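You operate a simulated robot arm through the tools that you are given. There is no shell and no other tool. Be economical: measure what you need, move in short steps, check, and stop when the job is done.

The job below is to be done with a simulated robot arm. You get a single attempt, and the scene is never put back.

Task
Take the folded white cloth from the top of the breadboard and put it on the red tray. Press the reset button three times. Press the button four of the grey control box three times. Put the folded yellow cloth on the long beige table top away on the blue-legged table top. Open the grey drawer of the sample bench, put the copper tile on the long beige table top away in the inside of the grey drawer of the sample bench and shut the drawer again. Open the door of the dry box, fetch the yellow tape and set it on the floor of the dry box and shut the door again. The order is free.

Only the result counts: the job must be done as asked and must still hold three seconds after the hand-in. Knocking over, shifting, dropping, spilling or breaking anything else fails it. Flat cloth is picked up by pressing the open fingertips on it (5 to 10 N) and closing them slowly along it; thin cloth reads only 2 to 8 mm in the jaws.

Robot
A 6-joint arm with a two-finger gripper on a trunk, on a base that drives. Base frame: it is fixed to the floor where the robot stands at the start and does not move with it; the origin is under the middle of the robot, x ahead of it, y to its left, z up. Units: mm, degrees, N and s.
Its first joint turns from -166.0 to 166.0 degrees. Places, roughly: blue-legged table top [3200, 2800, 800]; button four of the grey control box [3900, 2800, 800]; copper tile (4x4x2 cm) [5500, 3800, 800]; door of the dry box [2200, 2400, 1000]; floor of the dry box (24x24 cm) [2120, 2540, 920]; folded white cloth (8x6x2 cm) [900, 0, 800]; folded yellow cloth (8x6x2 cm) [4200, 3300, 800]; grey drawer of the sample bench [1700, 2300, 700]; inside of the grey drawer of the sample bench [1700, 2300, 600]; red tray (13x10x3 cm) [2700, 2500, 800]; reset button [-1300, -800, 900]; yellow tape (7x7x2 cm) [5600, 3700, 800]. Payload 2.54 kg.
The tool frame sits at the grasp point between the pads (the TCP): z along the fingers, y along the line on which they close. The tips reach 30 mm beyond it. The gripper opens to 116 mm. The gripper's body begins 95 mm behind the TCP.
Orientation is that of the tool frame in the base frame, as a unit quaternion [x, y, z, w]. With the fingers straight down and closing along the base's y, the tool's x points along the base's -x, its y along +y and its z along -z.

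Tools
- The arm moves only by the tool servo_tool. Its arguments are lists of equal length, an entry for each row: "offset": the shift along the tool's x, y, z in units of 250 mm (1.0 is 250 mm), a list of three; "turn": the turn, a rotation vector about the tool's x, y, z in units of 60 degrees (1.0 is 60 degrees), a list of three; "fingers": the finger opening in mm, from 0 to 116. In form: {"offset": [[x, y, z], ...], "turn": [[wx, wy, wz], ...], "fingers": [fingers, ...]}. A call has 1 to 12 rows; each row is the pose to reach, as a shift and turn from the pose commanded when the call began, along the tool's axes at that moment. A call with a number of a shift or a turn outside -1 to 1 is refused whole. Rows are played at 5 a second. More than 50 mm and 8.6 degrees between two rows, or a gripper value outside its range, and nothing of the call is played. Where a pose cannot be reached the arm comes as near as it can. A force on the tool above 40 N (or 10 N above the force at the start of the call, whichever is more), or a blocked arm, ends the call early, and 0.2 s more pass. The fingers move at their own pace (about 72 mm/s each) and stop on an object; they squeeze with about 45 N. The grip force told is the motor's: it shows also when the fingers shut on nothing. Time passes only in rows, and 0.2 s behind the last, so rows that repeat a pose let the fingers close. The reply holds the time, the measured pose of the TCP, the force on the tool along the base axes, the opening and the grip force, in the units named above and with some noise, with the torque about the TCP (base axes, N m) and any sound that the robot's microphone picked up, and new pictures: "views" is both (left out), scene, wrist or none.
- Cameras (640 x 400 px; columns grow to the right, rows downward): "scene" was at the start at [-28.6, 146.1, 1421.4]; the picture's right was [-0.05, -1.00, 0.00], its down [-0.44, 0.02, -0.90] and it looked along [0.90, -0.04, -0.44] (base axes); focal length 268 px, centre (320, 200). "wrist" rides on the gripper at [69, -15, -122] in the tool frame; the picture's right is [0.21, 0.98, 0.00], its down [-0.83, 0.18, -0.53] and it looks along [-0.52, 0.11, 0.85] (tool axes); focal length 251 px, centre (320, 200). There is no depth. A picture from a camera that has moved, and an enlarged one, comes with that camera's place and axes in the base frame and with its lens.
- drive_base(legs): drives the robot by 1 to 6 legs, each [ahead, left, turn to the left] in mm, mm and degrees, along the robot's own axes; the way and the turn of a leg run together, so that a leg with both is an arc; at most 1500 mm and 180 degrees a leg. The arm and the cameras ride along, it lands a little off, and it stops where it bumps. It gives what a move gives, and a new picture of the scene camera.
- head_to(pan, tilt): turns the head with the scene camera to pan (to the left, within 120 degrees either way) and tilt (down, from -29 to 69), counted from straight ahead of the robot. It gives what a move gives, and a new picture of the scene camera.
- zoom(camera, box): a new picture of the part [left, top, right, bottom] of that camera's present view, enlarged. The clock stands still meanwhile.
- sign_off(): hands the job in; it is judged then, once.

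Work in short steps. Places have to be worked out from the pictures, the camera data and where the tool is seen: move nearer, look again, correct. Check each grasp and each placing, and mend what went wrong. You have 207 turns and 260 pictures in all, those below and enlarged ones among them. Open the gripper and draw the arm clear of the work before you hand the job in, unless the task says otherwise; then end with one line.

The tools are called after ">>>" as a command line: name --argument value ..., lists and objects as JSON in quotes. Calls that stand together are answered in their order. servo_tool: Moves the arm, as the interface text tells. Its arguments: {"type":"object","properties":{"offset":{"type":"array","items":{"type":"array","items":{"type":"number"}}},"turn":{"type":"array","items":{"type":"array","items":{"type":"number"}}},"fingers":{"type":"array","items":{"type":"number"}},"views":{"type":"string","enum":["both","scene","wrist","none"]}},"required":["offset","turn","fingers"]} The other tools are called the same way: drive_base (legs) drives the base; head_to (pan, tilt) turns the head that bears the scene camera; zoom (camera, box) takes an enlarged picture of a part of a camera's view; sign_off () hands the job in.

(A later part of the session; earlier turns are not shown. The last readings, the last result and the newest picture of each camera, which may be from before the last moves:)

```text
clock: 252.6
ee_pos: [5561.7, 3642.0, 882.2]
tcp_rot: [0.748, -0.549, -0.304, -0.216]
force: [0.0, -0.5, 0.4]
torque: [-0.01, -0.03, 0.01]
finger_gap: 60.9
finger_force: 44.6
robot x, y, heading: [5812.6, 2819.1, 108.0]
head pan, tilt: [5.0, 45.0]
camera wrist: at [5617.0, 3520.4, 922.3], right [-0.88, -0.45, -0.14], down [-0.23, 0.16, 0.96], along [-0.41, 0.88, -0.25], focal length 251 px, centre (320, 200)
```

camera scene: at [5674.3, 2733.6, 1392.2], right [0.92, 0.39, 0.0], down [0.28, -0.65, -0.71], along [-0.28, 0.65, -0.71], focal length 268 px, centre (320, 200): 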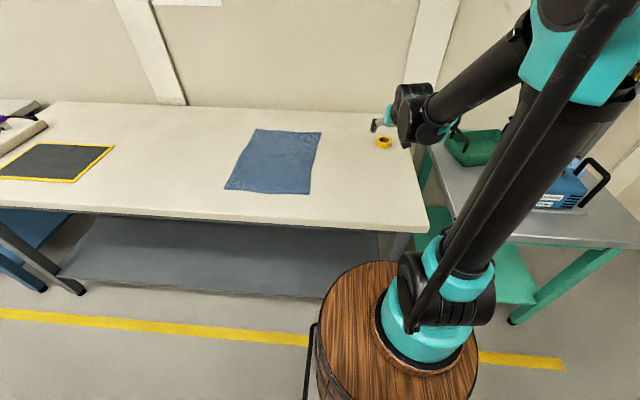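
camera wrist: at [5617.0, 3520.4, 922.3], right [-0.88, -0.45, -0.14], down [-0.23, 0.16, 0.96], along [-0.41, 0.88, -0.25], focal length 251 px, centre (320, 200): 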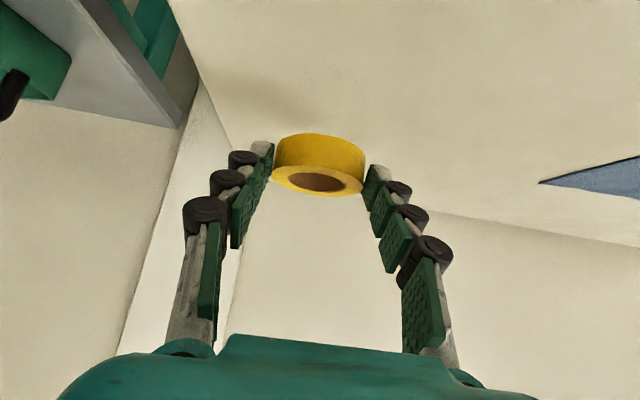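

The tape is held level at 61 mm. I lift high and draw back, so it can pass over the open door on the way.

>>> servo_tool --offset '[[-0.11, 0, -0.115], [-0.22, 0, -0.23], [-0.33, 0, -0.345], [-0.44, 0, -0.46], [-0.556, 0, -0.576]]' --turn '[[0, 0, 0], [0, 0, 0], [0, 0, 0], [0, 0, 0], [0, 0, 0]]' --fingers '[48, 48, 48, 48, 48]' --views "none"

>>> servo_tool --offset '[[0.008, 0, -0.165], [0.016, 0, -0.33], [0.024, 0, -0.495], [0.032, 0, -0.66], [0.04, 0, -0.825], [0.046, 0, -0.99]]' --turn '[[0, 0, 0], [0, 0, 0], [0, 0, 0], [0, 0, 0], [0, 0, 0], [0, 0, 0]]' --fingers '[48, 48, 48, 48, 48, 48]' --views "wrist"

```text
clock: 253.8
ee_pos: [5564.4, 3644.2, 1082.2]
tcp_rot: [0.749, -0.548, -0.304, -0.216]
force: [0.1, 0.8, -0.8]
torque: [-0.01, -0.01, -0.03]
finger_gap: 60.7
finger_force: 44.7
robot x, y, heading: [5809.9, 2816.2, 107.9]
head pan, tilt: [5.0, 45.0]
```

```text
clock: 255.2
ee_pos: [5619.5, 3474.0, 1251.1]
tcp_rot: [0.749, -0.548, -0.305, -0.215]
force: [-0.7, 0.2, 0.2]
torque: [-0.02, -0.01, -0.02]
finger_gap: 60.5
finger_force: 44.9
robot x, y, heading: [5811.9, 2819.7, 107.8]
head pan, tilt: [5.0, 45.0]
camera wrist: at [5675.4, 3351.4, 1292.1], right [-0.88, -0.45, -0.14], down [-0.23, 0.16, 0.96], along [-0.41, 0.88, -0.25], focal length 251 px, centre (320, 200)
```

wrist: 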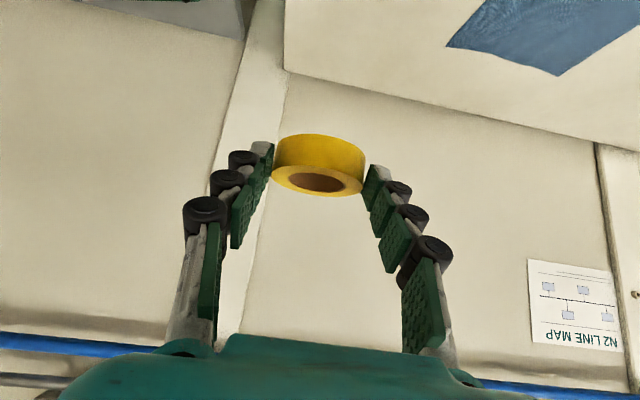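

Held well. I back into the aisle and drive left toward the dry box.

>>> drive_base --legs '[[-230, 0, 0], [0, 1500, 0], [0, 1400, 1.5]]'

>>> head_to --pan 20 --tilt 25

```text
clock: 270.6
ee_pos: [2904.9, 2394.5, 1250.9]
tcp_rot: [0.748, -0.548, -0.304, -0.217]
force: [0.8, 0.6, -1.0]
torque: [-0.04, -0.03, 0.0]
finger_gap: 60.8
finger_force: 45.2
robot x, y, heading: [3093.2, 1738.8, 107.6]
head pan, tilt: [5.0, 45.0]
camera scene: at [2957.4, 1654.1, 1392.3], right [0.92, 0.39, 0.0], down [0.27, -0.65, -0.71], along [-0.27, 0.65, -0.71], focal length 268 px, centre (320, 200)
```

scene: 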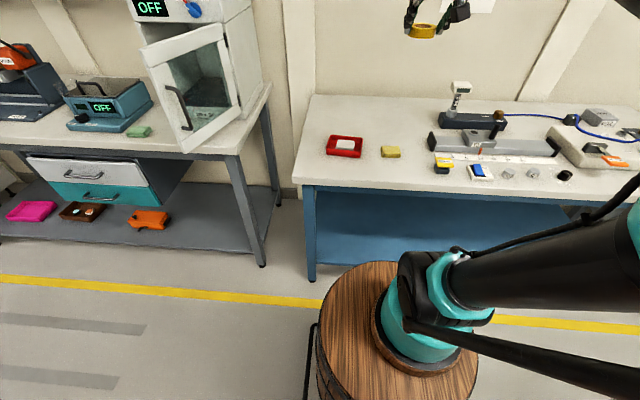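

```text
clock: 271.4
ee_pos: [2904.4, 2393.0, 1251.5]
tcp_rot: [0.748, -0.549, -0.304, -0.217]
force: [0.6, 0.2, -0.8]
torque: [-0.01, -0.01, 0.02]
finger_gap: 60.5
finger_force: 44.7
robot x, y, heading: [3095.3, 1738.7, 107.9]
head pan, tilt: [20.0, 25.0]
camera scene: at [2932.5, 1651.9, 1422.8], right [0.79, 0.61, 0.0], down [0.26, -0.33, -0.91], along [-0.56, 0.72, -0.42], focal length 268 px, centre (320, 200)
```

scene: 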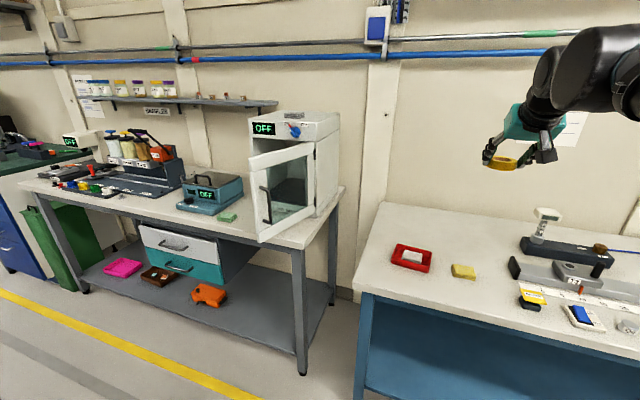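

The door stands open and the tape hangs above its height. I slide left 720 mm to face the dry box.

>>> drive_base --legs '[[0, 720, 0]]'

>>> head_to --pan 0 --tilt 20

```text
clock: 275.3
ee_pos: [2210.6, 2168.1, 1251.5]
tcp_rot: [0.75, -0.547, -0.304, -0.215]
force: [0.5, 0.4, 0.4]
torque: [-0.03, 0.0, -0.01]
finger_gap: 60.5
finger_force: 44.9
robot x, y, heading: [2402.2, 1517.9, 108.2]
head pan, tilt: [20.0, 25.0]
camera scene: at [2243.1, 1426.4, 1422.8], right [0.79, 0.62, 0.0], down [0.26, -0.33, -0.91], along [-0.56, 0.71, -0.42], focal length 268 px, centre (320, 200)
```

scene: 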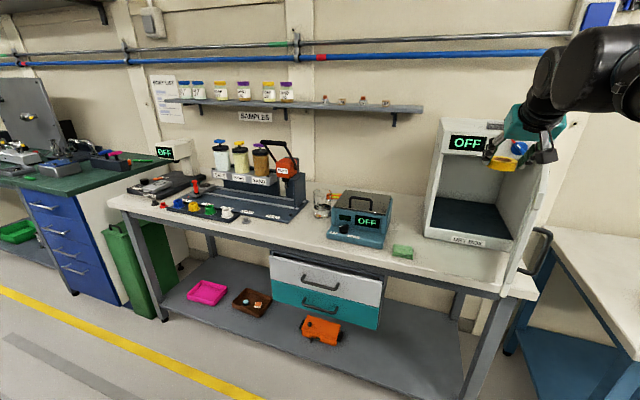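

```text
clock: 276.2
ee_pos: [2210.9, 2169.0, 1251.5]
tcp_rot: [0.749, -0.547, -0.304, -0.216]
force: [0.1, -0.3, -0.1]
torque: [-0.01, -0.01, -0.03]
finger_gap: 60.6
finger_force: 44.9
robot x, y, heading: [2405.9, 1513.6, 108.2]
head pan, tilt: [0.0, 20.0]
camera scene: at [2270.9, 1442.5, 1430.9], right [0.95, 0.31, 0.0], down [0.11, -0.33, -0.94], along [-0.29, 0.89, -0.34], focal length 268 px, centre (320, 200)
```

scene: 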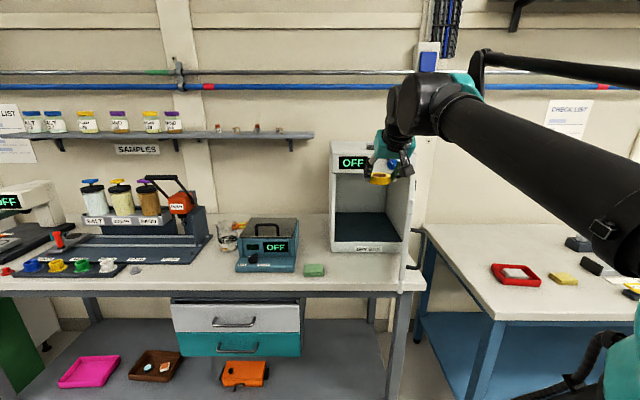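

I zoom in on the dry box opening.

>>> zoom --camera "scene" --box '[310, 130, 470, 290]'

```text
2.50 times, centred on (390, 210) of scene
camera zoom: at [2270.9, 1442.5, 1430.9], right [0.95, 0.31, 0.0], down [0.11, -0.33, -0.94], along [-0.29, 0.89, -0.34], focal length 669 px, centre (145, 175)
```

zoom: 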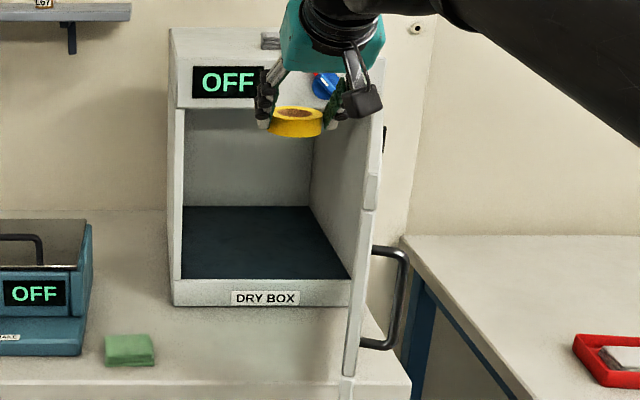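

The floor's front edge is at about v = 1600, u = 2795, z = 920 in bench coordinates. I drive 80 mm closer, then lower in front of the opening.

>>> drive_base --legs '[[80, 0, 0]]'

>>> servo_tool --offset '[[0.11, 0, 0.115], [0.22, 0, 0.23], [0.33, 0, 0.345], [0.44, 0, 0.46], [0.55, 0, 0.575], [0.66, 0, 0.69], [0.7, 0, 0.73]]' --turn '[[0, 0, 0], [0, 0, 0], [0, 0, 0], [0, 0, 0], [0, 0, 0], [0, 0, 0], [0, 0, 0]]' --fingers '[48, 48, 48, 48, 48, 48, 48]'

```text
clock: 277.2
ee_pos: [2184.9, 2246.1, 1251.6]
tcp_rot: [0.75, -0.547, -0.304, -0.215]
force: [-0.1, -1.0, -1.0]
torque: [-0.04, 0.0, -0.02]
finger_gap: 60.6
finger_force: 44.8
robot x, y, heading: [2379.0, 1589.5, 108.0]
head pan, tilt: [0.0, 20.0]
camera scene: at [2245.6, 1519.8, 1430.9], right [0.95, 0.31, 0.0], down [0.11, -0.32, -0.94], along [-0.29, 0.89, -0.34], focal length 268 px, centre (320, 200)
```

scene: 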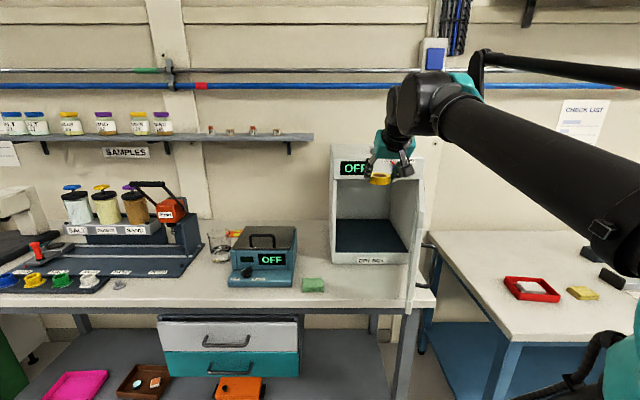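

```text
clock: 278.8
ee_pos: [2182.9, 2244.9, 999.4]
tcp_rot: [0.75, -0.546, -0.305, -0.215]
force: [0.1, 0.3, -0.6]
torque: [-0.02, 0.0, 0.03]
finger_gap: 60.8
finger_force: 44.7
robot x, y, heading: [2378.2, 1592.6, 108.4]
head pan, tilt: [0.0, 20.0]
camera scene: at [2245.6, 1519.8, 1430.9], right [0.95, 0.31, 0.0], down [0.11, -0.32, -0.94], along [-0.29, 0.89, -0.34], focal length 268 px, centre (320, 200)
camera wrist: at [2237.9, 2122.8, 1038.4], right [-0.88, -0.45, -0.14], down [-0.23, 0.16, 0.96], along [-0.41, 0.88, -0.25], focal length 251 px, centre (320, 200)
```

scene: 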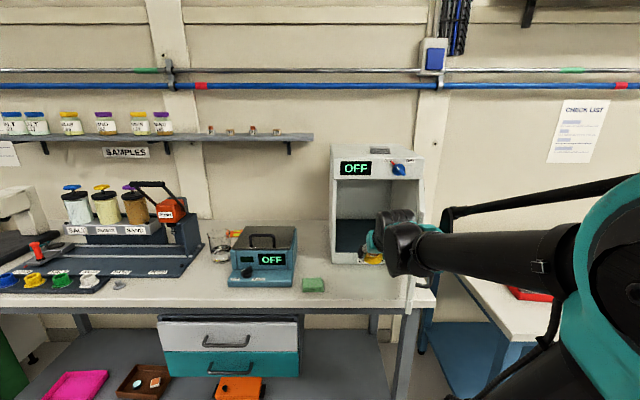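
wrist: 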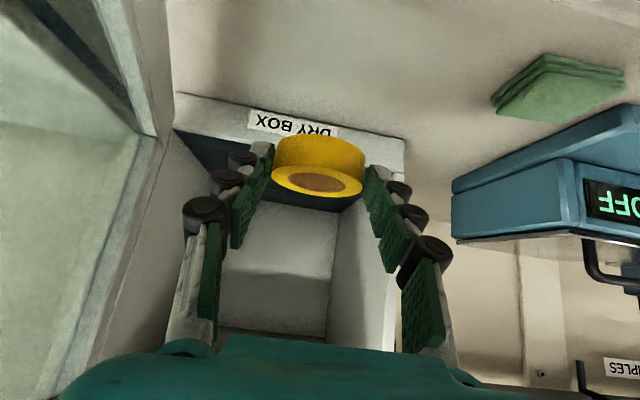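

The opening is straight ahead, about 12 mm to the right. I advance 130 mm toward the opening while going 20 mm lower.

>>> servo_tool --offset '[[-0.08, -0.02, 0.105], [-0.16, -0.04, 0.21], [-0.24, -0.056, 0.315], [-0.319, -0.056, 0.419]]' --turn '[[0, 0, 0], [0, 0, 0], [0, 0, 0], [0, 0, 0]]' --fingers '[48, 48, 48, 48]'

```text
clock: 279.8
ee_pos: [2154.9, 2372.4, 978.8]
tcp_rot: [0.75, -0.546, -0.305, -0.215]
force: [0.3, -0.8, 0.3]
torque: [0.02, -0.01, 0.0]
finger_gap: 60.6
finger_force: 44.4
robot x, y, heading: [2380.5, 1590.5, 108.1]
head pan, tilt: [0.0, 20.0]
camera scene: at [2245.7, 1519.5, 1430.9], right [0.95, 0.31, 0.0], down [0.11, -0.32, -0.94], along [-0.29, 0.89, -0.34], focal length 268 px, centre (320, 200)
camera wrist: at [2211.0, 2251.4, 1019.1], right [-0.88, -0.45, -0.14], down [-0.23, 0.16, 0.96], along [-0.41, 0.88, -0.25], focal length 251 px, centre (320, 200)
```

scene: 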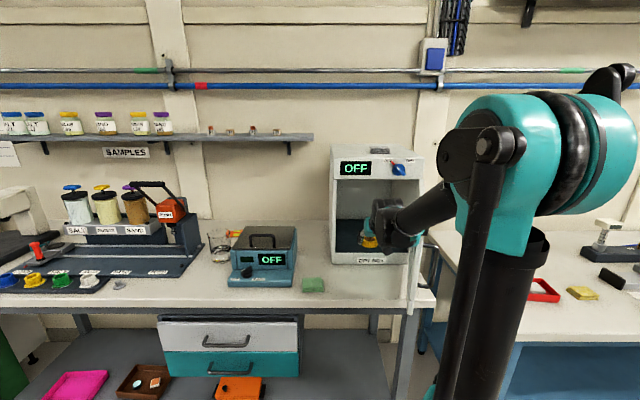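
wrist: 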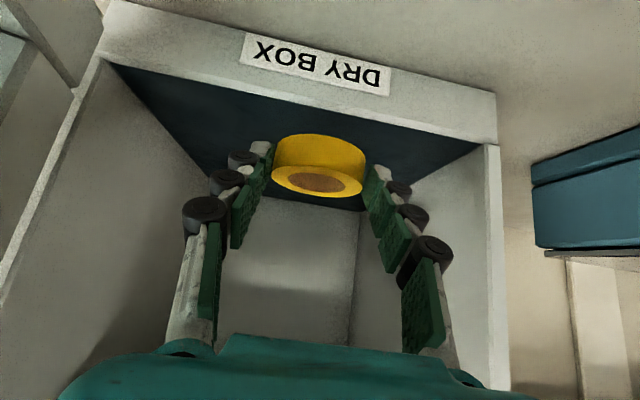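

The tape is at the opening with good clearance. I go 75 mm further in.

>>> servo_tool --offset '[[-0.065, 0, 0.077], [-0.13, 0, 0.155], [-0.194, 0, 0.232]]' --turn '[[0, 0, 0], [0, 0, 0], [0, 0, 0]]' --fingers '[48, 48, 48]' --views "wrist"

```text
clock: 280.6
ee_pos: [2131.2, 2444.4, 969.5]
tcp_rot: [0.75, -0.546, -0.304, -0.216]
force: [-0.1, -0.5, 0.4]
torque: [-0.01, -0.01, 0.02]
finger_gap: 60.7
finger_force: 45.6
robot x, y, heading: [2379.4, 1591.7, 108.2]
head pan, tilt: [0.0, 20.0]
camera wrist: at [2187.5, 2323.5, 1010.2], right [-0.88, -0.45, -0.14], down [-0.23, 0.16, 0.96], along [-0.41, 0.88, -0.25], focal length 251 px, centre (320, 200)
```

wrist: 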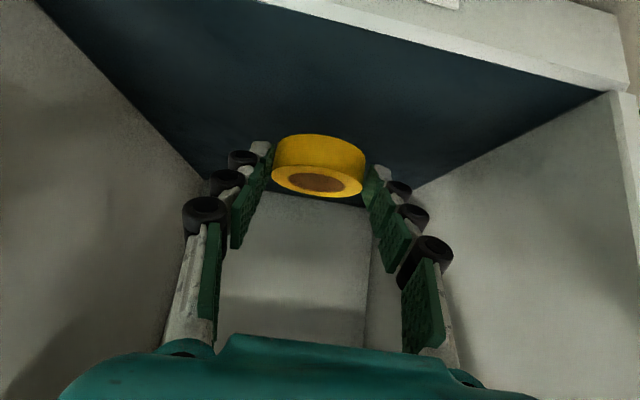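

The tape is inside over the dark floor. I lower vertically in small rows until contact.

>>> servo_tool --offset '[[0.0167, 0, 0.0173], [0.0306, 0, 0.0317], [0.0417, 0, 0.0432], [0.05, 0, 0.0518], [0.0584, 0, 0.0605]]' --turn '[[0, 0, 0], [0, 0, 0], [0, 0, 0], [0, 0, 0], [0, 0, 0]]' --fingers '[48, 48, 48, 48, 48]' --views "wrist"

```text
clock: 281.8
ee_pos: [2131.6, 2443.7, 949.2]
tcp_rot: [0.75, -0.546, -0.305, -0.215]
force: [0.0, -0.9, -0.3]
torque: [0.0, -0.02, 0.02]
finger_gap: 60.8
finger_force: 44.4
robot x, y, heading: [2382.8, 1587.4, 108.2]
head pan, tilt: [0.0, 20.0]
camera wrist: at [2187.2, 2322.3, 988.9], right [-0.88, -0.45, -0.14], down [-0.23, 0.16, 0.96], along [-0.41, 0.88, -0.25], focal length 251 px, centre (320, 200)
```

wrist: 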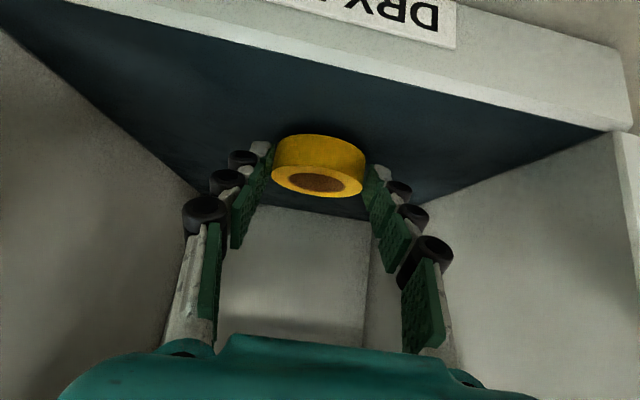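

No contact yet; I go on lower in 3 mm rows.

>>> servo_tool --offset '[[0.0083, 0, 0.0086], [0.0167, 0, 0.0173], [0.025, 0, 0.0259], [0.0334, 0, 0.0346], [0.0417, 0, 0.0432]]' --turn '[[0, 0, 0], [0, 0, 0], [0, 0, 0], [0, 0, 0], [0, 0, 0]]' --fingers '[48, 48, 48, 48, 48]' --views "wrist"

```text
clock: 283.0
ee_pos: [2130.9, 2444.5, 938.3]
tcp_rot: [0.749, -0.545, -0.307, -0.218]
force: [3.3, -4.1, 22.1]
torque: [0.03, -0.11, -0.03]
finger_gap: 61.0
finger_force: 45.8
robot x, y, heading: [2382.9, 1593.8, 108.5]
head pan, tilt: [0.0, 20.0]
stopped in row 5: the force on the tool passed its limit at 52 N (the readings are from after the stop); the commanded pose is now the measured one
camera wrist: at [2186.6, 2322.7, 977.4], right [-0.88, -0.45, -0.14], down [-0.23, 0.16, 0.96], along [-0.41, 0.88, -0.24], focal length 251 px, centre (320, 200)
```

wrist: 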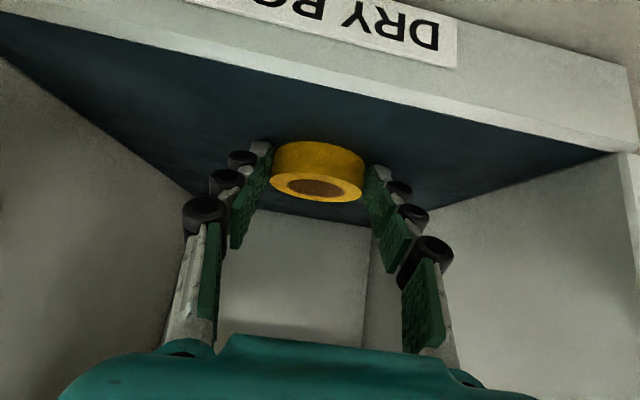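

The tape rests on the floor. I ease up 2 mm, open the jaws and withdraw back out of the box.

>>> servo_tool --offset '[[-0.0056, 0, -0.0058], [-0.0056, 0, -0.0058], [-0.0056, 0, -0.0058], [-0.03, 0, -0.05], [-0.03, 0, -0.15]]' --turn '[[0, 0, 0], [0, 0, 0], [0, 0, 0], [0, 0, 0], [0, 0, 0]]' --fingers '[66, 78, 84, 84, 84]' --views "wrist"

```text
clock: 284.2
ee_pos: [2137.1, 2427.1, 969.1]
tcp_rot: [0.749, -0.546, -0.306, -0.217]
force: [-0.1, -0.3, -0.1]
torque: [0.02, 0.01, 0.0]
finger_gap: 83.9
finger_force: 0.0
robot x, y, heading: [2379.1, 1591.1, 107.9]
head pan, tilt: [0.0, 20.0]
camera wrist: at [2193.0, 2304.8, 1008.9], right [-0.88, -0.45, -0.14], down [-0.23, 0.16, 0.96], along [-0.41, 0.88, -0.24], focal length 251 px, centre (320, 200)
```

wrist: 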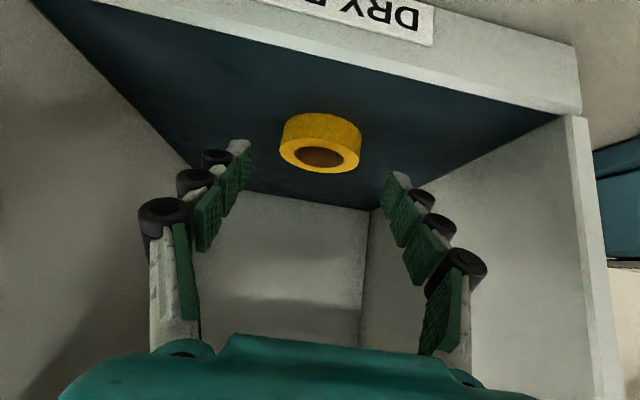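

The tape stands on the dry box floor. I withdraw out of the box, bearing left away from the door edge, then back the base off.

>>> servo_tool --offset '[[0.07, 0, -0.14], [0.14, 0.01, -0.28], [0.21, 0.04, -0.43], [0.29, 0.1, -0.59], [0.381, 0.16, -0.758]]' --turn '[[0, 0, 0], [0, 0, 0], [0, 0, 0], [0, 0, 0], [0, 0, 0]]' --fingers '[84, 70, 40, 10, 0]' --views "none"

>>> drive_base --legs '[[-170, 0, 0]]'

```text
clock: 285.4
ee_pos: [2161.5, 2222.2, 1036.9]
tcp_rot: [0.75, -0.545, -0.306, -0.217]
force: [-0.3, 0.5, -0.7]
torque: [-0.02, 0.0, -0.02]
finger_gap: 0.0
finger_force: 24.8
robot x, y, heading: [2378.3, 1588.6, 108.2]
head pan, tilt: [0.0, 20.0]
```

```text
clock: 286.9
ee_pos: [2214.0, 2058.0, 1036.6]
tcp_rot: [0.751, -0.544, -0.305, -0.216]
force: [0.9, -0.1, 0.4]
torque: [0.01, 0.03, -0.01]
finger_gap: 0.1
finger_force: 28.4
robot x, y, heading: [2431.9, 1429.0, 108.6]
head pan, tilt: [0.0, 20.0]
camera scene: at [2299.8, 1356.2, 1430.9], right [0.95, 0.32, 0.0], down [0.11, -0.32, -0.94], along [-0.3, 0.89, -0.34], focal length 268 px, centre (320, 200)
```

scene: 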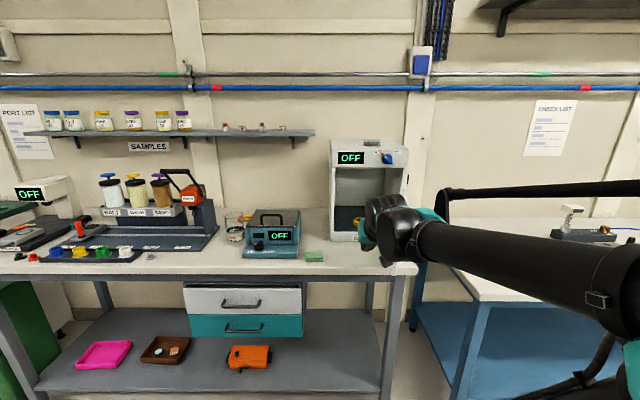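

Now I bring the closed fingers back and round to the outer (right) side of the door.

>>> servo_tool --offset '[[0.08, 0, -0.08], [0.167, 0, -0.161], [0.167, -0.18, -0.161], [0.167, -0.36, -0.161], [0.167, -0.54, -0.161], [0.167, -0.72, -0.161], [0.167, -0.896, -0.161]]' --turn '[[0, 0, 0], [0, 0, 0], [0, 0, 0], [0, 0, 0], [0, 0, 0], [0, 0, 0], [0, 0, 0]]' --fingers '[0, 0, 0, 0, 0, 0, 0]'

```text
clock: 288.5
ee_pos: [2444.6, 2073.9, 1034.9]
tcp_rot: [0.751, -0.544, -0.307, -0.216]
force: [-0.8, 0.4, -0.2]
torque: [0.05, 0.02, 0.03]
finger_gap: 0.0
finger_force: 28.9
robot x, y, heading: [2436.2, 1429.8, 108.2]
head pan, tilt: [0.0, 20.0]
camera scene: at [2299.7, 1356.0, 1430.9], right [0.95, 0.32, 0.0], down [0.11, -0.32, -0.94], along [-0.3, 0.89, -0.34], focal length 268 px, centre (320, 200)
camera wrist: at [2501.5, 1951.5, 1074.5], right [-0.88, -0.45, -0.14], down [-0.23, 0.16, 0.96], along [-0.41, 0.88, -0.24], focal length 251 px, centre (320, 200)
```

scene: 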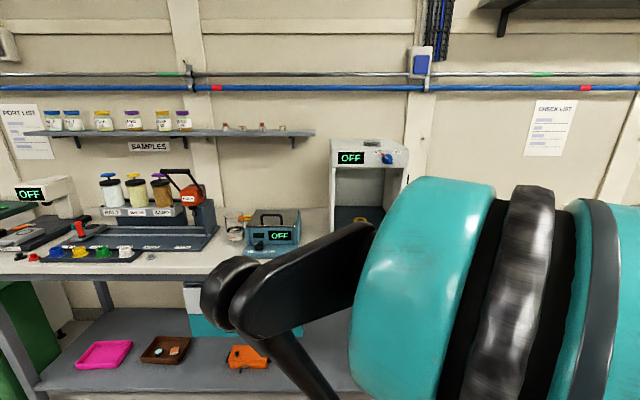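
wrist: 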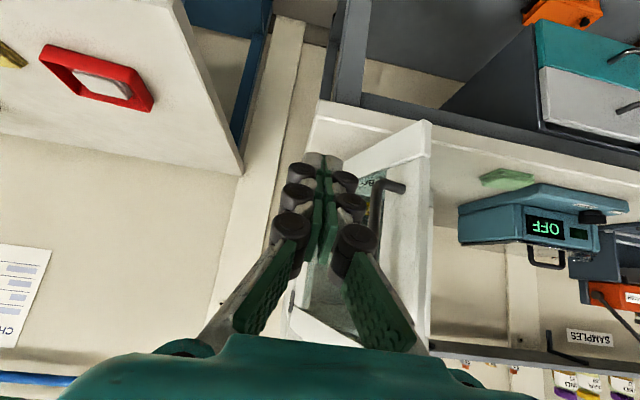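

The fingers are to the right of the door handle. I move 108 mm forward beside the door's outer face.

>>> servo_tool --offset '[[-0.104, 0, 0.1], [-0.207, 0, 0.2], [-0.311, 0, 0.3]]' --turn '[[0, 0, 0], [0, 0, 0], [0, 0, 0]]' --fingers '[0, 0, 0]' --views "wrist"

```text
clock: 289.3
ee_pos: [2411.2, 2175.5, 1034.6]
tcp_rot: [0.75, -0.545, -0.306, -0.216]
force: [0.3, -0.4, -0.2]
torque: [0.03, 0.02, -0.02]
finger_gap: 0.0
finger_force: 28.5
robot x, y, heading: [2432.7, 1429.0, 108.4]
head pan, tilt: [0.0, 20.0]
camera wrist: at [2467.5, 2052.9, 1073.6], right [-0.88, -0.45, -0.14], down [-0.23, 0.16, 0.96], along [-0.41, 0.88, -0.24], focal length 251 px, centre (320, 200)
```

wrist: 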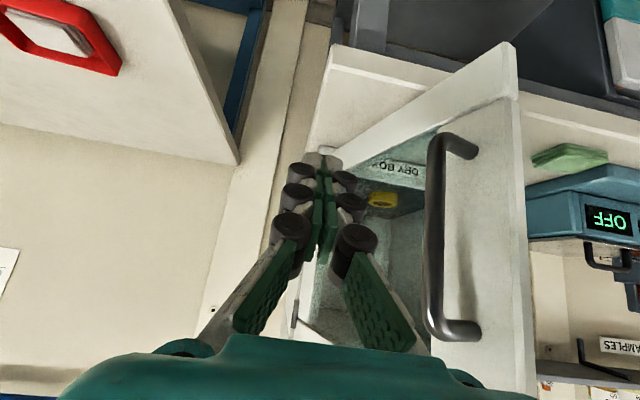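

The fingers stand beside the handle on the outer face. I push the door closed along its arc, first to about 30°.

>>> servo_tool --offset '[[-0.006, 0.16, 0.006], [-0.012, 0.312, 0.011], [-0.023, 0.4, 0.022], [-0.037, 0.492, 0.036], [-0.06, 0.576, 0.058], [-0.086, 0.656, 0.083], [-0.121, 0.732, 0.117], [-0.156, 0.808, 0.15], [-0.199, 0.872, 0.192], [-0.245, 0.938, 0.236]]' --turn '[[0, 0, 0], [0, 0, 0], [0, 0, 0], [0, 0, 0], [0, 0, 0], [0, 0, 0], [0, 0, 0], [0, 0, 0], [0, 0, 0], [0, 0, 0]]' --fingers '[0, 0, 0, 0, 0, 0, 0, 0, 0, 0]'

```text
clock: 291.5
ee_pos: [2160.3, 2183.7, 1037.2]
tcp_rot: [0.75, -0.544, -0.307, -0.216]
force: [-0.5, -0.4, 0.3]
torque: [-0.02, 0.02, 0.01]
finger_gap: 0.0
finger_force: 28.8
robot x, y, heading: [2432.2, 1429.9, 108.5]
head pan, tilt: [0.0, 20.0]
camera scene: at [2299.8, 1356.1, 1430.9], right [0.95, 0.32, 0.0], down [0.11, -0.32, -0.94], along [-0.3, 0.89, -0.34], focal length 268 px, centre (320, 200)
camera wrist: at [2216.1, 2060.9, 1077.2], right [-0.88, -0.45, -0.14], down [-0.23, 0.16, 0.96], along [-0.41, 0.88, -0.24], focal length 251 px, centre (320, 200)
```

scene: 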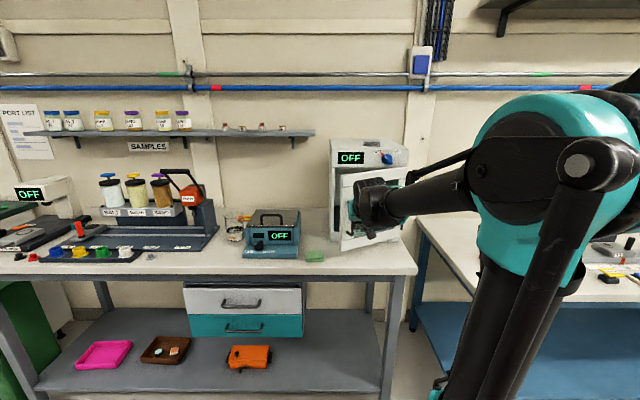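
wrist: 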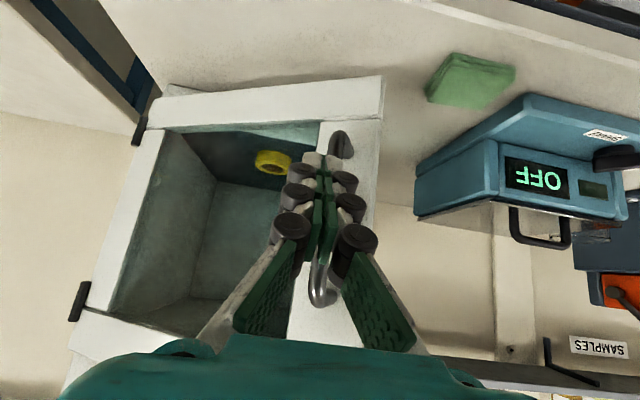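

The door follows. I push on the rest of the way until it shuts.

>>> servo_tool --offset '[[-0.052, 0.052, 0.05], [-0.104, 0.1, 0.1], [-0.164, 0.144, 0.158], [-0.222, 0.18, 0.214], [-0.285, 0.208, 0.275], [-0.331, 0.228, 0.32], [-0.36, 0.228, 0.3475], [-0.383, 0.228, 0.37], [-0.412, 0.228, 0.3975]]' --turn '[[0, 0, 0], [0, 0, 0], [0, 0, 0], [0, 0, 0], [0, 0, 0], [0, 0, 0], [0, 0, 0], [0, 0, 0], [0, 0, 0]]' --fingers '[0, 0, 0, 0, 0, 0, 0, 0, 0]'

```text
clock: 293.1
ee_pos: [2069.7, 2278.7, 1036.8]
tcp_rot: [0.752, -0.545, -0.303, -0.214]
force: [6.8, -20.7, 7.9]
torque: [0.01, -0.04, -0.03]
finger_gap: 6.0
finger_force: 27.9
robot x, y, heading: [2432.7, 1422.8, 108.3]
head pan, tilt: [0.0, 20.0]
stopped in row 8: the force on the tool passed its limit at 54 N (the readings are from after the stop); the commanded pose is now the measured one
camera scene: at [2300.4, 1354.5, 1430.9], right [0.95, 0.32, 0.0], down [0.11, -0.32, -0.94], along [-0.3, 0.89, -0.34], focal length 268 px, centre (320, 200)
camera wrist: at [2126.0, 2157.1, 1077.9], right [-0.88, -0.45, -0.14], down [-0.24, 0.16, 0.96], along [-0.41, 0.88, -0.25], focal length 251 px, centre (320, 200)
```

scene: 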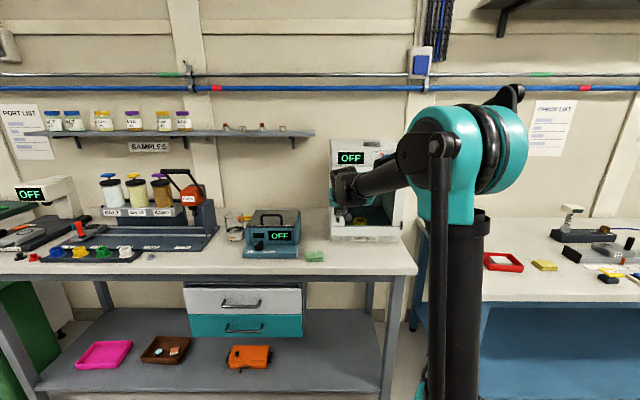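
wrist: 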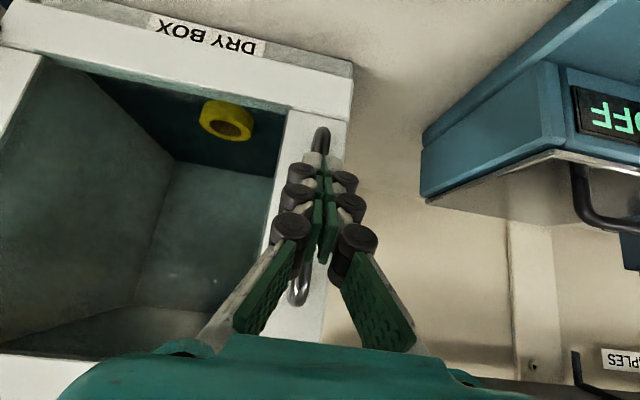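

The door has met its stop. I draw back and check that it stays shut with the tape inside.

>>> servo_tool --offset '[[0.1, 0, -0.1], [0.22, 0, -0.22], [0.34, 0, -0.34], [0.46, 0, -0.46]]' --turn '[[0, 0, 0], [0, 0, 0], [0, 0, 0], [0, 0, 0]]' --fingers '[0, 0, 0, 0]' --views "wrist"

>>> zoom --camera "scene" --box '[300, 120, 440, 260]'

```text
clock: 294.1
ee_pos: [2121.6, 2126.6, 1040.5]
tcp_rot: [0.752, -0.545, -0.303, -0.214]
force: [0.4, -0.7, -0.7]
torque: [-0.04, -0.02, 0.02]
finger_gap: 0.1
finger_force: 28.6
robot x, y, heading: [2435.9, 1425.0, 108.3]
head pan, tilt: [0.0, 20.0]
camera wrist: at [2177.0, 2004.2, 1080.5], right [-0.88, -0.45, -0.14], down [-0.24, 0.16, 0.96], along [-0.41, 0.88, -0.25], focal length 251 px, centre (320, 200)
```

wrist: 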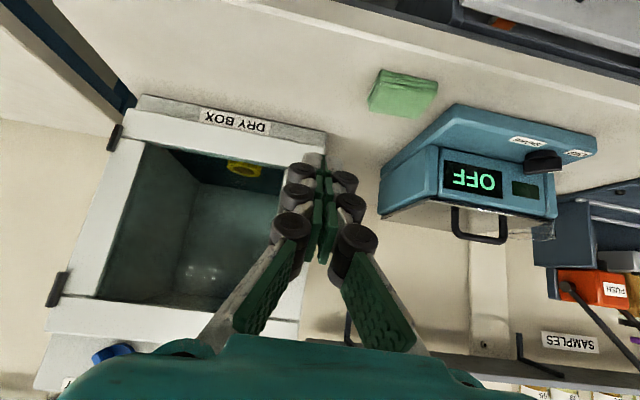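

```text
2.86 times, centred on (370, 190) of scene
camera zoom: at [2299.7, 1356.3, 1430.9], right [0.95, 0.32, 0.0], down [0.11, -0.32, -0.94], along [-0.3, 0.89, -0.34], focal length 765 px, centre (177, 229)
```

zoom: 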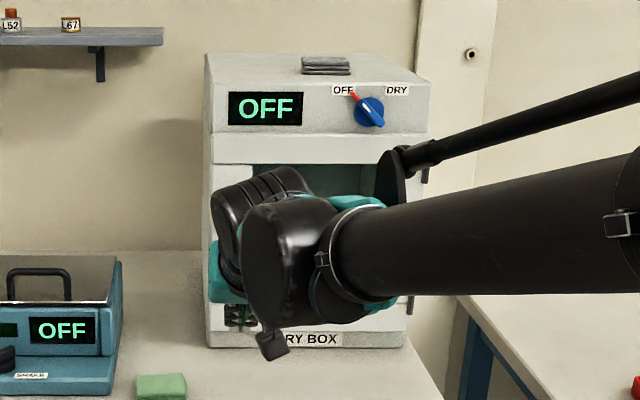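

The door is shut with the tape inside. Now I untilt and fold the arm, and drive back along the aisle toward the reset button.

>>> servo_tool --offset '[[0.05, 0, -0.09], [0.1, 0, -0.18], [0.16, 0, -0.27], [0.21, 0, -0.36], [0.27, 0, -0.45], [0.32, 0, -0.53]]' --turn '[[0, 0.12, 0], [0, 0.245, 0], [0, 0.37, 0], [0, 0.49, 0], [0, 0.61, 0], [0, 0.735, 0]]' --fingers '[0, 0, 0, 0, 0, 0]' --views "none"

>>> drive_base --legs '[[60, 0, 0], [0, 1500, 0], [0, 1250, 0]]'

>>> head_to --pan 110 --tilt 20

```text
clock: 295.5
ee_pos: [2168.0, 1985.7, 1080.1]
tcp_rot: [0.81, -0.586, 0.001, 0.007]
force: [0.5, -0.4, -0.8]
torque: [0.03, -0.02, 0.01]
finger_gap: 0.4
finger_force: 28.6
robot x, y, heading: [2435.2, 1432.0, 108.3]
head pan, tilt: [0.0, 20.0]
```

```text
clock: 309.6
ee_pos: [-493.0, 1182.8, 1080.6]
tcp_rot: [0.804, -0.595, 0.002, 0.006]
force: [0.0, 0.0, 0.4]
torque: [0.01, 0.0, 0.0]
finger_gap: 0.1
finger_force: 28.3
robot x, y, heading: [-237.5, 620.0, 107.3]
head pan, tilt: [0.0, 20.0]
camera scene: at [-374.2, 550.7, 1430.9], right [0.96, 0.29, 0.0], down [0.1, -0.33, -0.94], along [-0.28, 0.9, -0.34], focal length 268 px, centre (320, 200)
```

scene: 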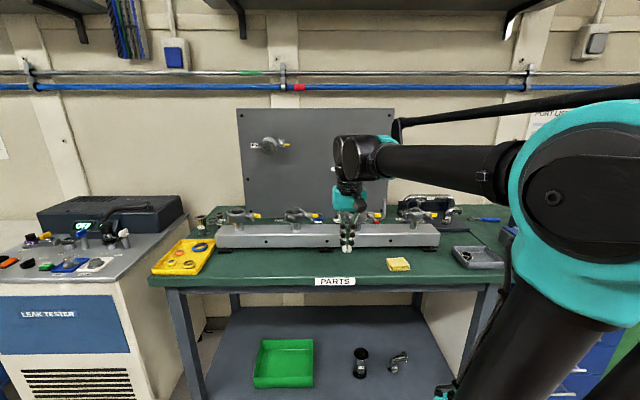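

```text
clock: 311.5
ee_pos: [-493.0, 1183.2, 1080.1]
tcp_rot: [0.804, -0.595, 0.001, 0.005]
force: [0.9, 0.1, -0.2]
torque: [-0.01, -0.01, -0.02]
finger_gap: 0.1
finger_force: 28.6
robot x, y, heading: [-241.5, 620.1, 107.1]
head pan, tilt: [110.0, 20.0]
camera scene: at [-421.0, 405.5, 1430.9], right [-0.6, 0.8, 0.0], down [0.27, 0.21, -0.94], along [-0.75, -0.57, -0.34], focal length 268 px, centre (320, 200)
```

scene: 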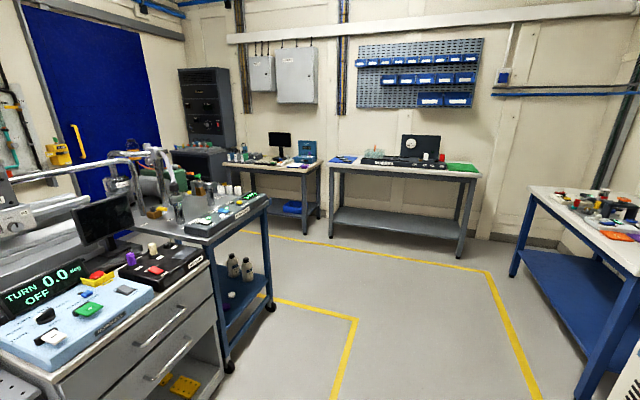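

The reset button should appear near pixel (243, 202), on the blue-legged cart's console. I zoom there.

>>> zoom --camera "scene" --box '[160, 150, 320, 250]'

>>> zoom --camera "scene" --box '[0, 210, 240, 360]'

```text
4.00 times, centred on (240, 200) of scene
camera zoom: at [-421.0, 405.5, 1430.9], right [-0.6, 0.8, 0.0], down [0.27, 0.21, -0.94], along [-0.75, -0.57, -0.34], focal length 1071 px, centre (640, 200)
```

zoom: 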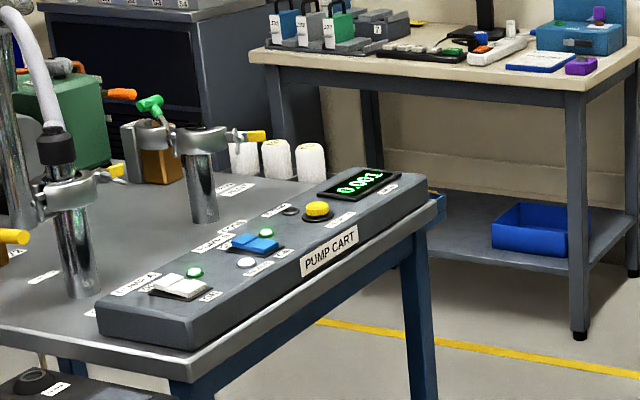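

```text
2.67 times, centred on (120, 285) of scene
camera zoom: at [-421.0, 405.5, 1430.9], right [-0.6, 0.8, 0.0], down [0.27, 0.21, -0.94], along [-0.75, -0.57, -0.34], focal length 714 px, centre (853, -27)
```

zoom: 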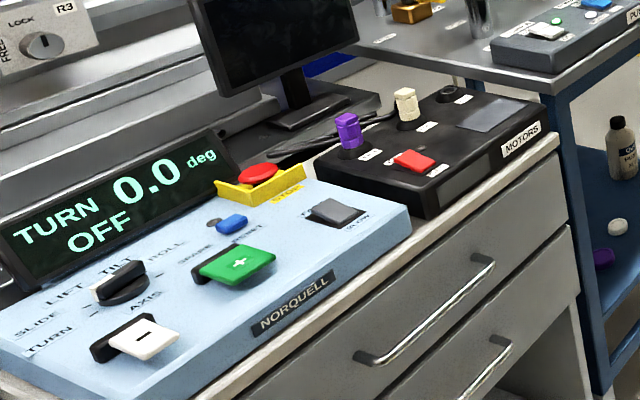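

The console on the pump cart carries a yellow button at about (-1283, -825), matching the stated place. I turn left to face -y, slide across and approach part way.

>>> drive_base --legs '[[0, 0, 163], [0, -1000, 0], [450, 0, 0]]'

>>> head_to --pan 5 --tilt 30

```text
clock: 325.7
ee_pos: [-1143.3, -460.0, 1079.4]
tcp_rot: [0.701, 0.713, 0.007, -0.001]
force: [-0.8, -1.3, -0.2]
torque: [-0.01, 0.01, 0.02]
finger_gap: 0.0
finger_force: 28.7
robot x, y, heading: [-1239.0, 149.9, -88.8]
head pan, tilt: [110.0, 20.0]
camera scene: at [-998.2, 308.3, 1430.9], right [0.36, -0.93, 0.0], down [-0.32, -0.12, -0.94], along [0.88, 0.34, -0.34], focal length 268 px, centre (320, 200)
```

scene: 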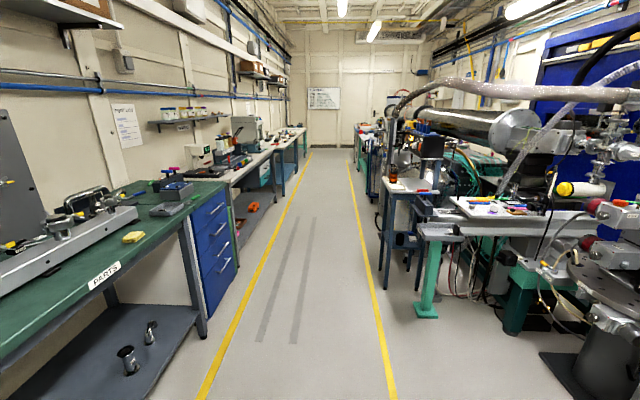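

```text
clock: 327.5
ee_pos: [-1144.2, -460.7, 1080.0]
tcp_rot: [0.701, 0.713, 0.006, 0.0]
force: [0.7, -0.1, -0.1]
torque: [0.03, -0.03, 0.0]
finger_gap: 0.3
finger_force: 28.8
robot x, y, heading: [-1232.5, 148.5, -88.9]
head pan, tilt: [5.0, 30.0]
camera scene: at [-1075.5, 184.9, 1414.9], right [-0.99, -0.11, 0.0], down [-0.05, 0.5, -0.87], along [0.09, -0.86, -0.5], focal length 268 px, centre (320, 200)
```

scene: 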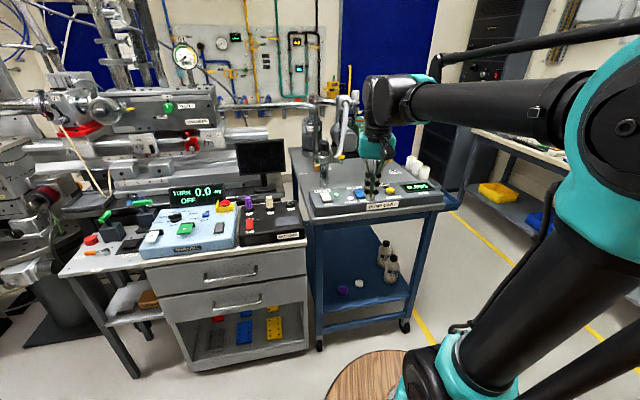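

>>> zoom --camera "scene" --box '[296, 160, 456, 230]'

>>> servo_tool --offset '[[0, 0, 0]]' --turn '[[0, 0, 0]]' --fingers '[0]' --views "wrist"

```text
4.00 times, centred on (376, 195) of scene
camera zoom: at [-1075.5, 184.9, 1414.9], right [-0.99, -0.11, 0.0], down [-0.05, 0.5, -0.87], along [0.09, -0.86, -0.5], focal length 1071 px, centre (96, 220)
```

zoom: 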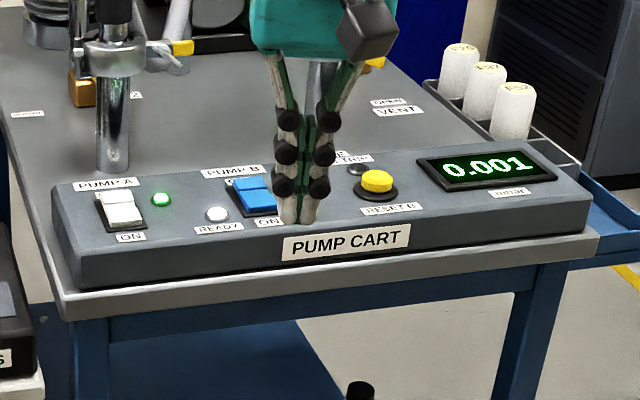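

```text
clock: 327.9
ee_pos: [-1143.3, -459.9, 1080.1]
tcp_rot: [0.702, 0.712, 0.007, 0.0]
force: [0.5, -0.1, 0.3]
torque: [0.03, 0.05, -0.02]
finger_gap: 0.1
finger_force: 28.7
robot x, y, heading: [-1233.2, 151.8, -89.1]
head pan, tilt: [5.0, 30.0]
camera wrist: at [-1162.3, -391.4, 1202.7], right [0.97, 0.23, 0.01], down [0.19, -0.83, 0.53], along [0.13, -0.51, -0.85], focal length 251 px, centre (320, 200)
```

wrist: 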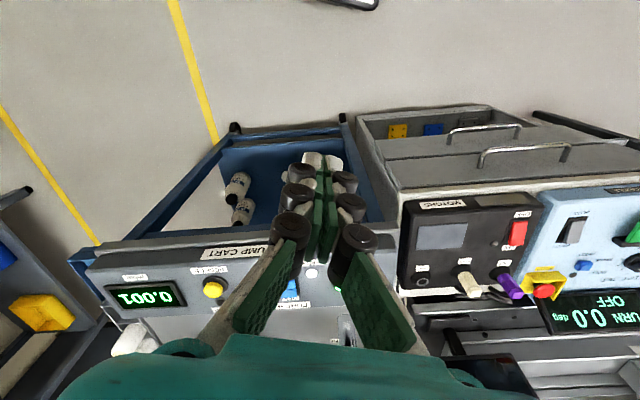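

The yellow button is labelled "RESET" and triangulates to (-1253, -771, 920). I drive 130 mm closer.

>>> drive_base --legs '[[130, 0, 0]]'

```text
clock: 329.2
ee_pos: [-1143.0, -591.2, 1080.3]
tcp_rot: [0.702, 0.712, 0.007, 0.0]
force: [-0.5, 0.6, -0.8]
torque: [0.01, -0.02, -0.02]
finger_gap: 0.0
finger_force: 28.7
robot x, y, heading: [-1230.9, 16.5, -89.2]
head pan, tilt: [5.0, 30.0]
camera scene: at [-1073.3, 53.2, 1414.9], right [-0.99, -0.1, 0.0], down [-0.05, 0.5, -0.87], along [0.09, -0.86, -0.5], focal length 268 px, centre (320, 200)
```

scene: 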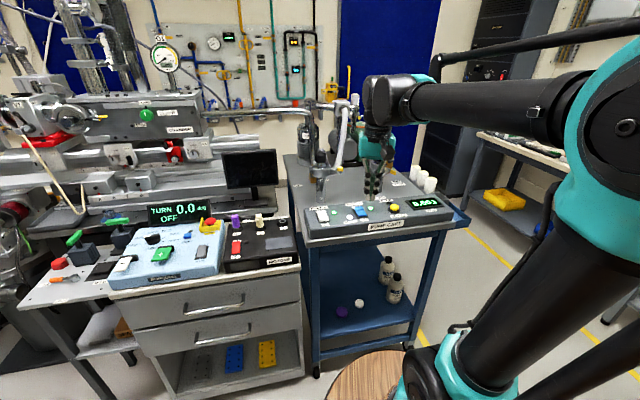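

I move over the button to z = 985 and look with the wrist camera.

>>> servo_tool --offset '[[-0.12, -0.08, 0.04], [-0.24, -0.16, 0.1], [-0.36, -0.24, 0.16], [-0.48, -0.32, 0.22], [-0.6, -0.4, 0.3], [-0.72, -0.44, 0.38]]' --turn '[[0, 0, 0], [0, 0, 0], [0, 0, 0], [0, 0, 0], [0, 0, 0], [0, 0, 0]]' --fingers '[0, 0, 0, 0, 0, 0]'

```text
clock: 330.6
ee_pos: [-1248.9, -772.4, 981.7]
tcp_rot: [0.702, 0.712, 0.006, 0.001]
force: [-0.1, 0.3, -0.4]
torque: [-0.04, -0.03, 0.0]
finger_gap: 0.0
finger_force: 28.5
robot x, y, heading: [-1229.1, 23.8, -89.0]
head pan, tilt: [5.0, 30.0]
camera scene: at [-1073.3, 53.6, 1414.8], right [-0.99, -0.1, 0.0], down [-0.05, 0.5, -0.87], along [0.09, -0.86, -0.5], focal length 268 px, centre (320, 200)
camera wrist: at [-1267.5, -703.5, 1104.4], right [0.97, 0.23, 0.01], down [0.19, -0.83, 0.53], along [0.13, -0.51, -0.85], focal length 251 px, centre (320, 200)
```

scene: 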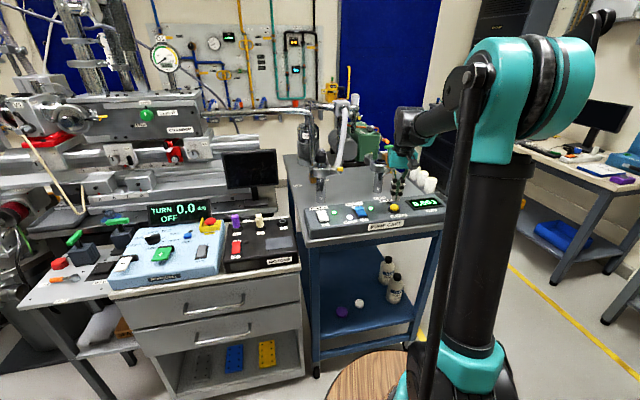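
wrist: 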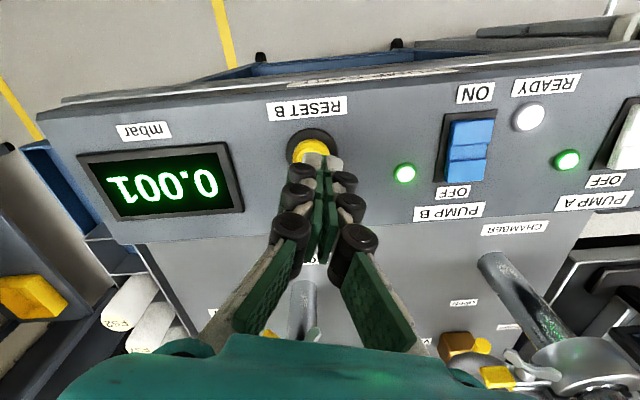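

The button is just 6 mm to the right of the tips. I correct and lower to about 8 mm above it.

>>> servo_tool --offset '[[0.004, -0.012, 0.045], [0.008, -0.026, 0.09]]' --turn '[[0, 0, 0], [0, 0, 0]]' --fingers '[0, 0]' --views "none"

>>> zoom --camera "wrist" --box '[220, 90, 412, 210]'

```text
clock: 331.2
ee_pos: [-1255.3, -770.5, 960.2]
tcp_rot: [0.703, 0.711, 0.007, -0.001]
force: [-0.4, 0.8, -0.6]
torque: [0.05, 0.02, -0.01]
finger_gap: 0.2
finger_force: 29.0
robot x, y, heading: [-1227.2, 17.5, -89.1]
head pan, tilt: [5.0, 30.0]
```

```text
3.33 times, centred on (316, 150) of wrist
camera zoom: at [-1273.2, -701.7, 1082.1], right [0.97, 0.23, 0.01], down [0.19, -0.83, 0.53], along [0.13, -0.51, -0.85], focal length 838 px, centre (333, 367)
```

zoom: 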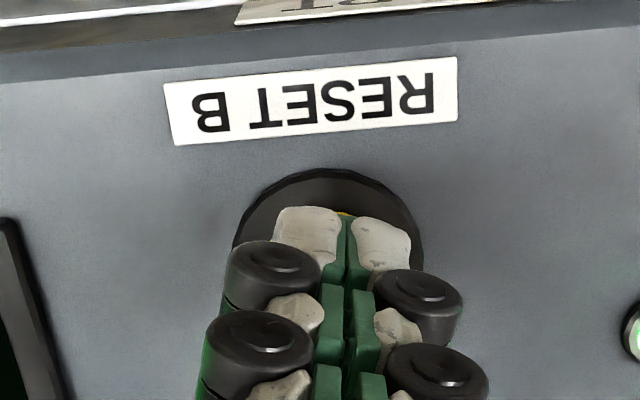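

The tips are centred over the button. I press down gently, listening for a click.

>>> servo_tool --offset '[[0, 0, 0.016], [0, 0, 0.028], [0, 0, 0.036], [0, 0, 0.044], [0, 0, 0.052]]' --turn '[[0, 0, 0], [0, 0, 0], [0, 0, 0], [0, 0, 0], [0, 0, 0]]' --fingers '[0, 0, 0, 0, 0]' --views "none"

```text
clock: 332.4
ee_pos: [-1256.2, -769.5, 947.3]
tcp_rot: [0.702, 0.712, 0.006, 0.001]
force: [-0.6, -0.6, 2.7]
torque: [-0.07, -0.03, 0.0]
finger_gap: 5.8
finger_force: 28.4
robot x, y, heading: [-1227.2, 18.2, -89.3]
head pan, tilt: [5.0, 30.0]
heard: click
```

One click. I lift 13 mm and press a second time.

>>> servo_tool --offset '[[0, 0, -0.024], [0, 0, -0.052], [0, 0, -0.052], [0, 0, -0.03], [0, 0, -0.016], [0, 0, -0.008], [0, 0, 0]]' --turn '[[0, 0, 0], [0, 0, 0], [0, 0, 0], [0, 0, 0], [0, 0, 0], [0, 0, 0], [0, 0, 0]]' --fingers '[0, 0, 0, 0, 0, 0, 0]' --views "none"

```text
clock: 334.0
ee_pos: [-1257.0, -768.7, 947.4]
tcp_rot: [0.702, 0.712, 0.005, 0.001]
force: [0.0, -1.7, 3.0]
torque: [-0.08, 0.0, 0.0]
finger_gap: 6.0
finger_force: 28.5
robot x, y, heading: [-1229.9, 17.6, -89.0]
head pan, tilt: [5.0, 30.0]
heard: click
```

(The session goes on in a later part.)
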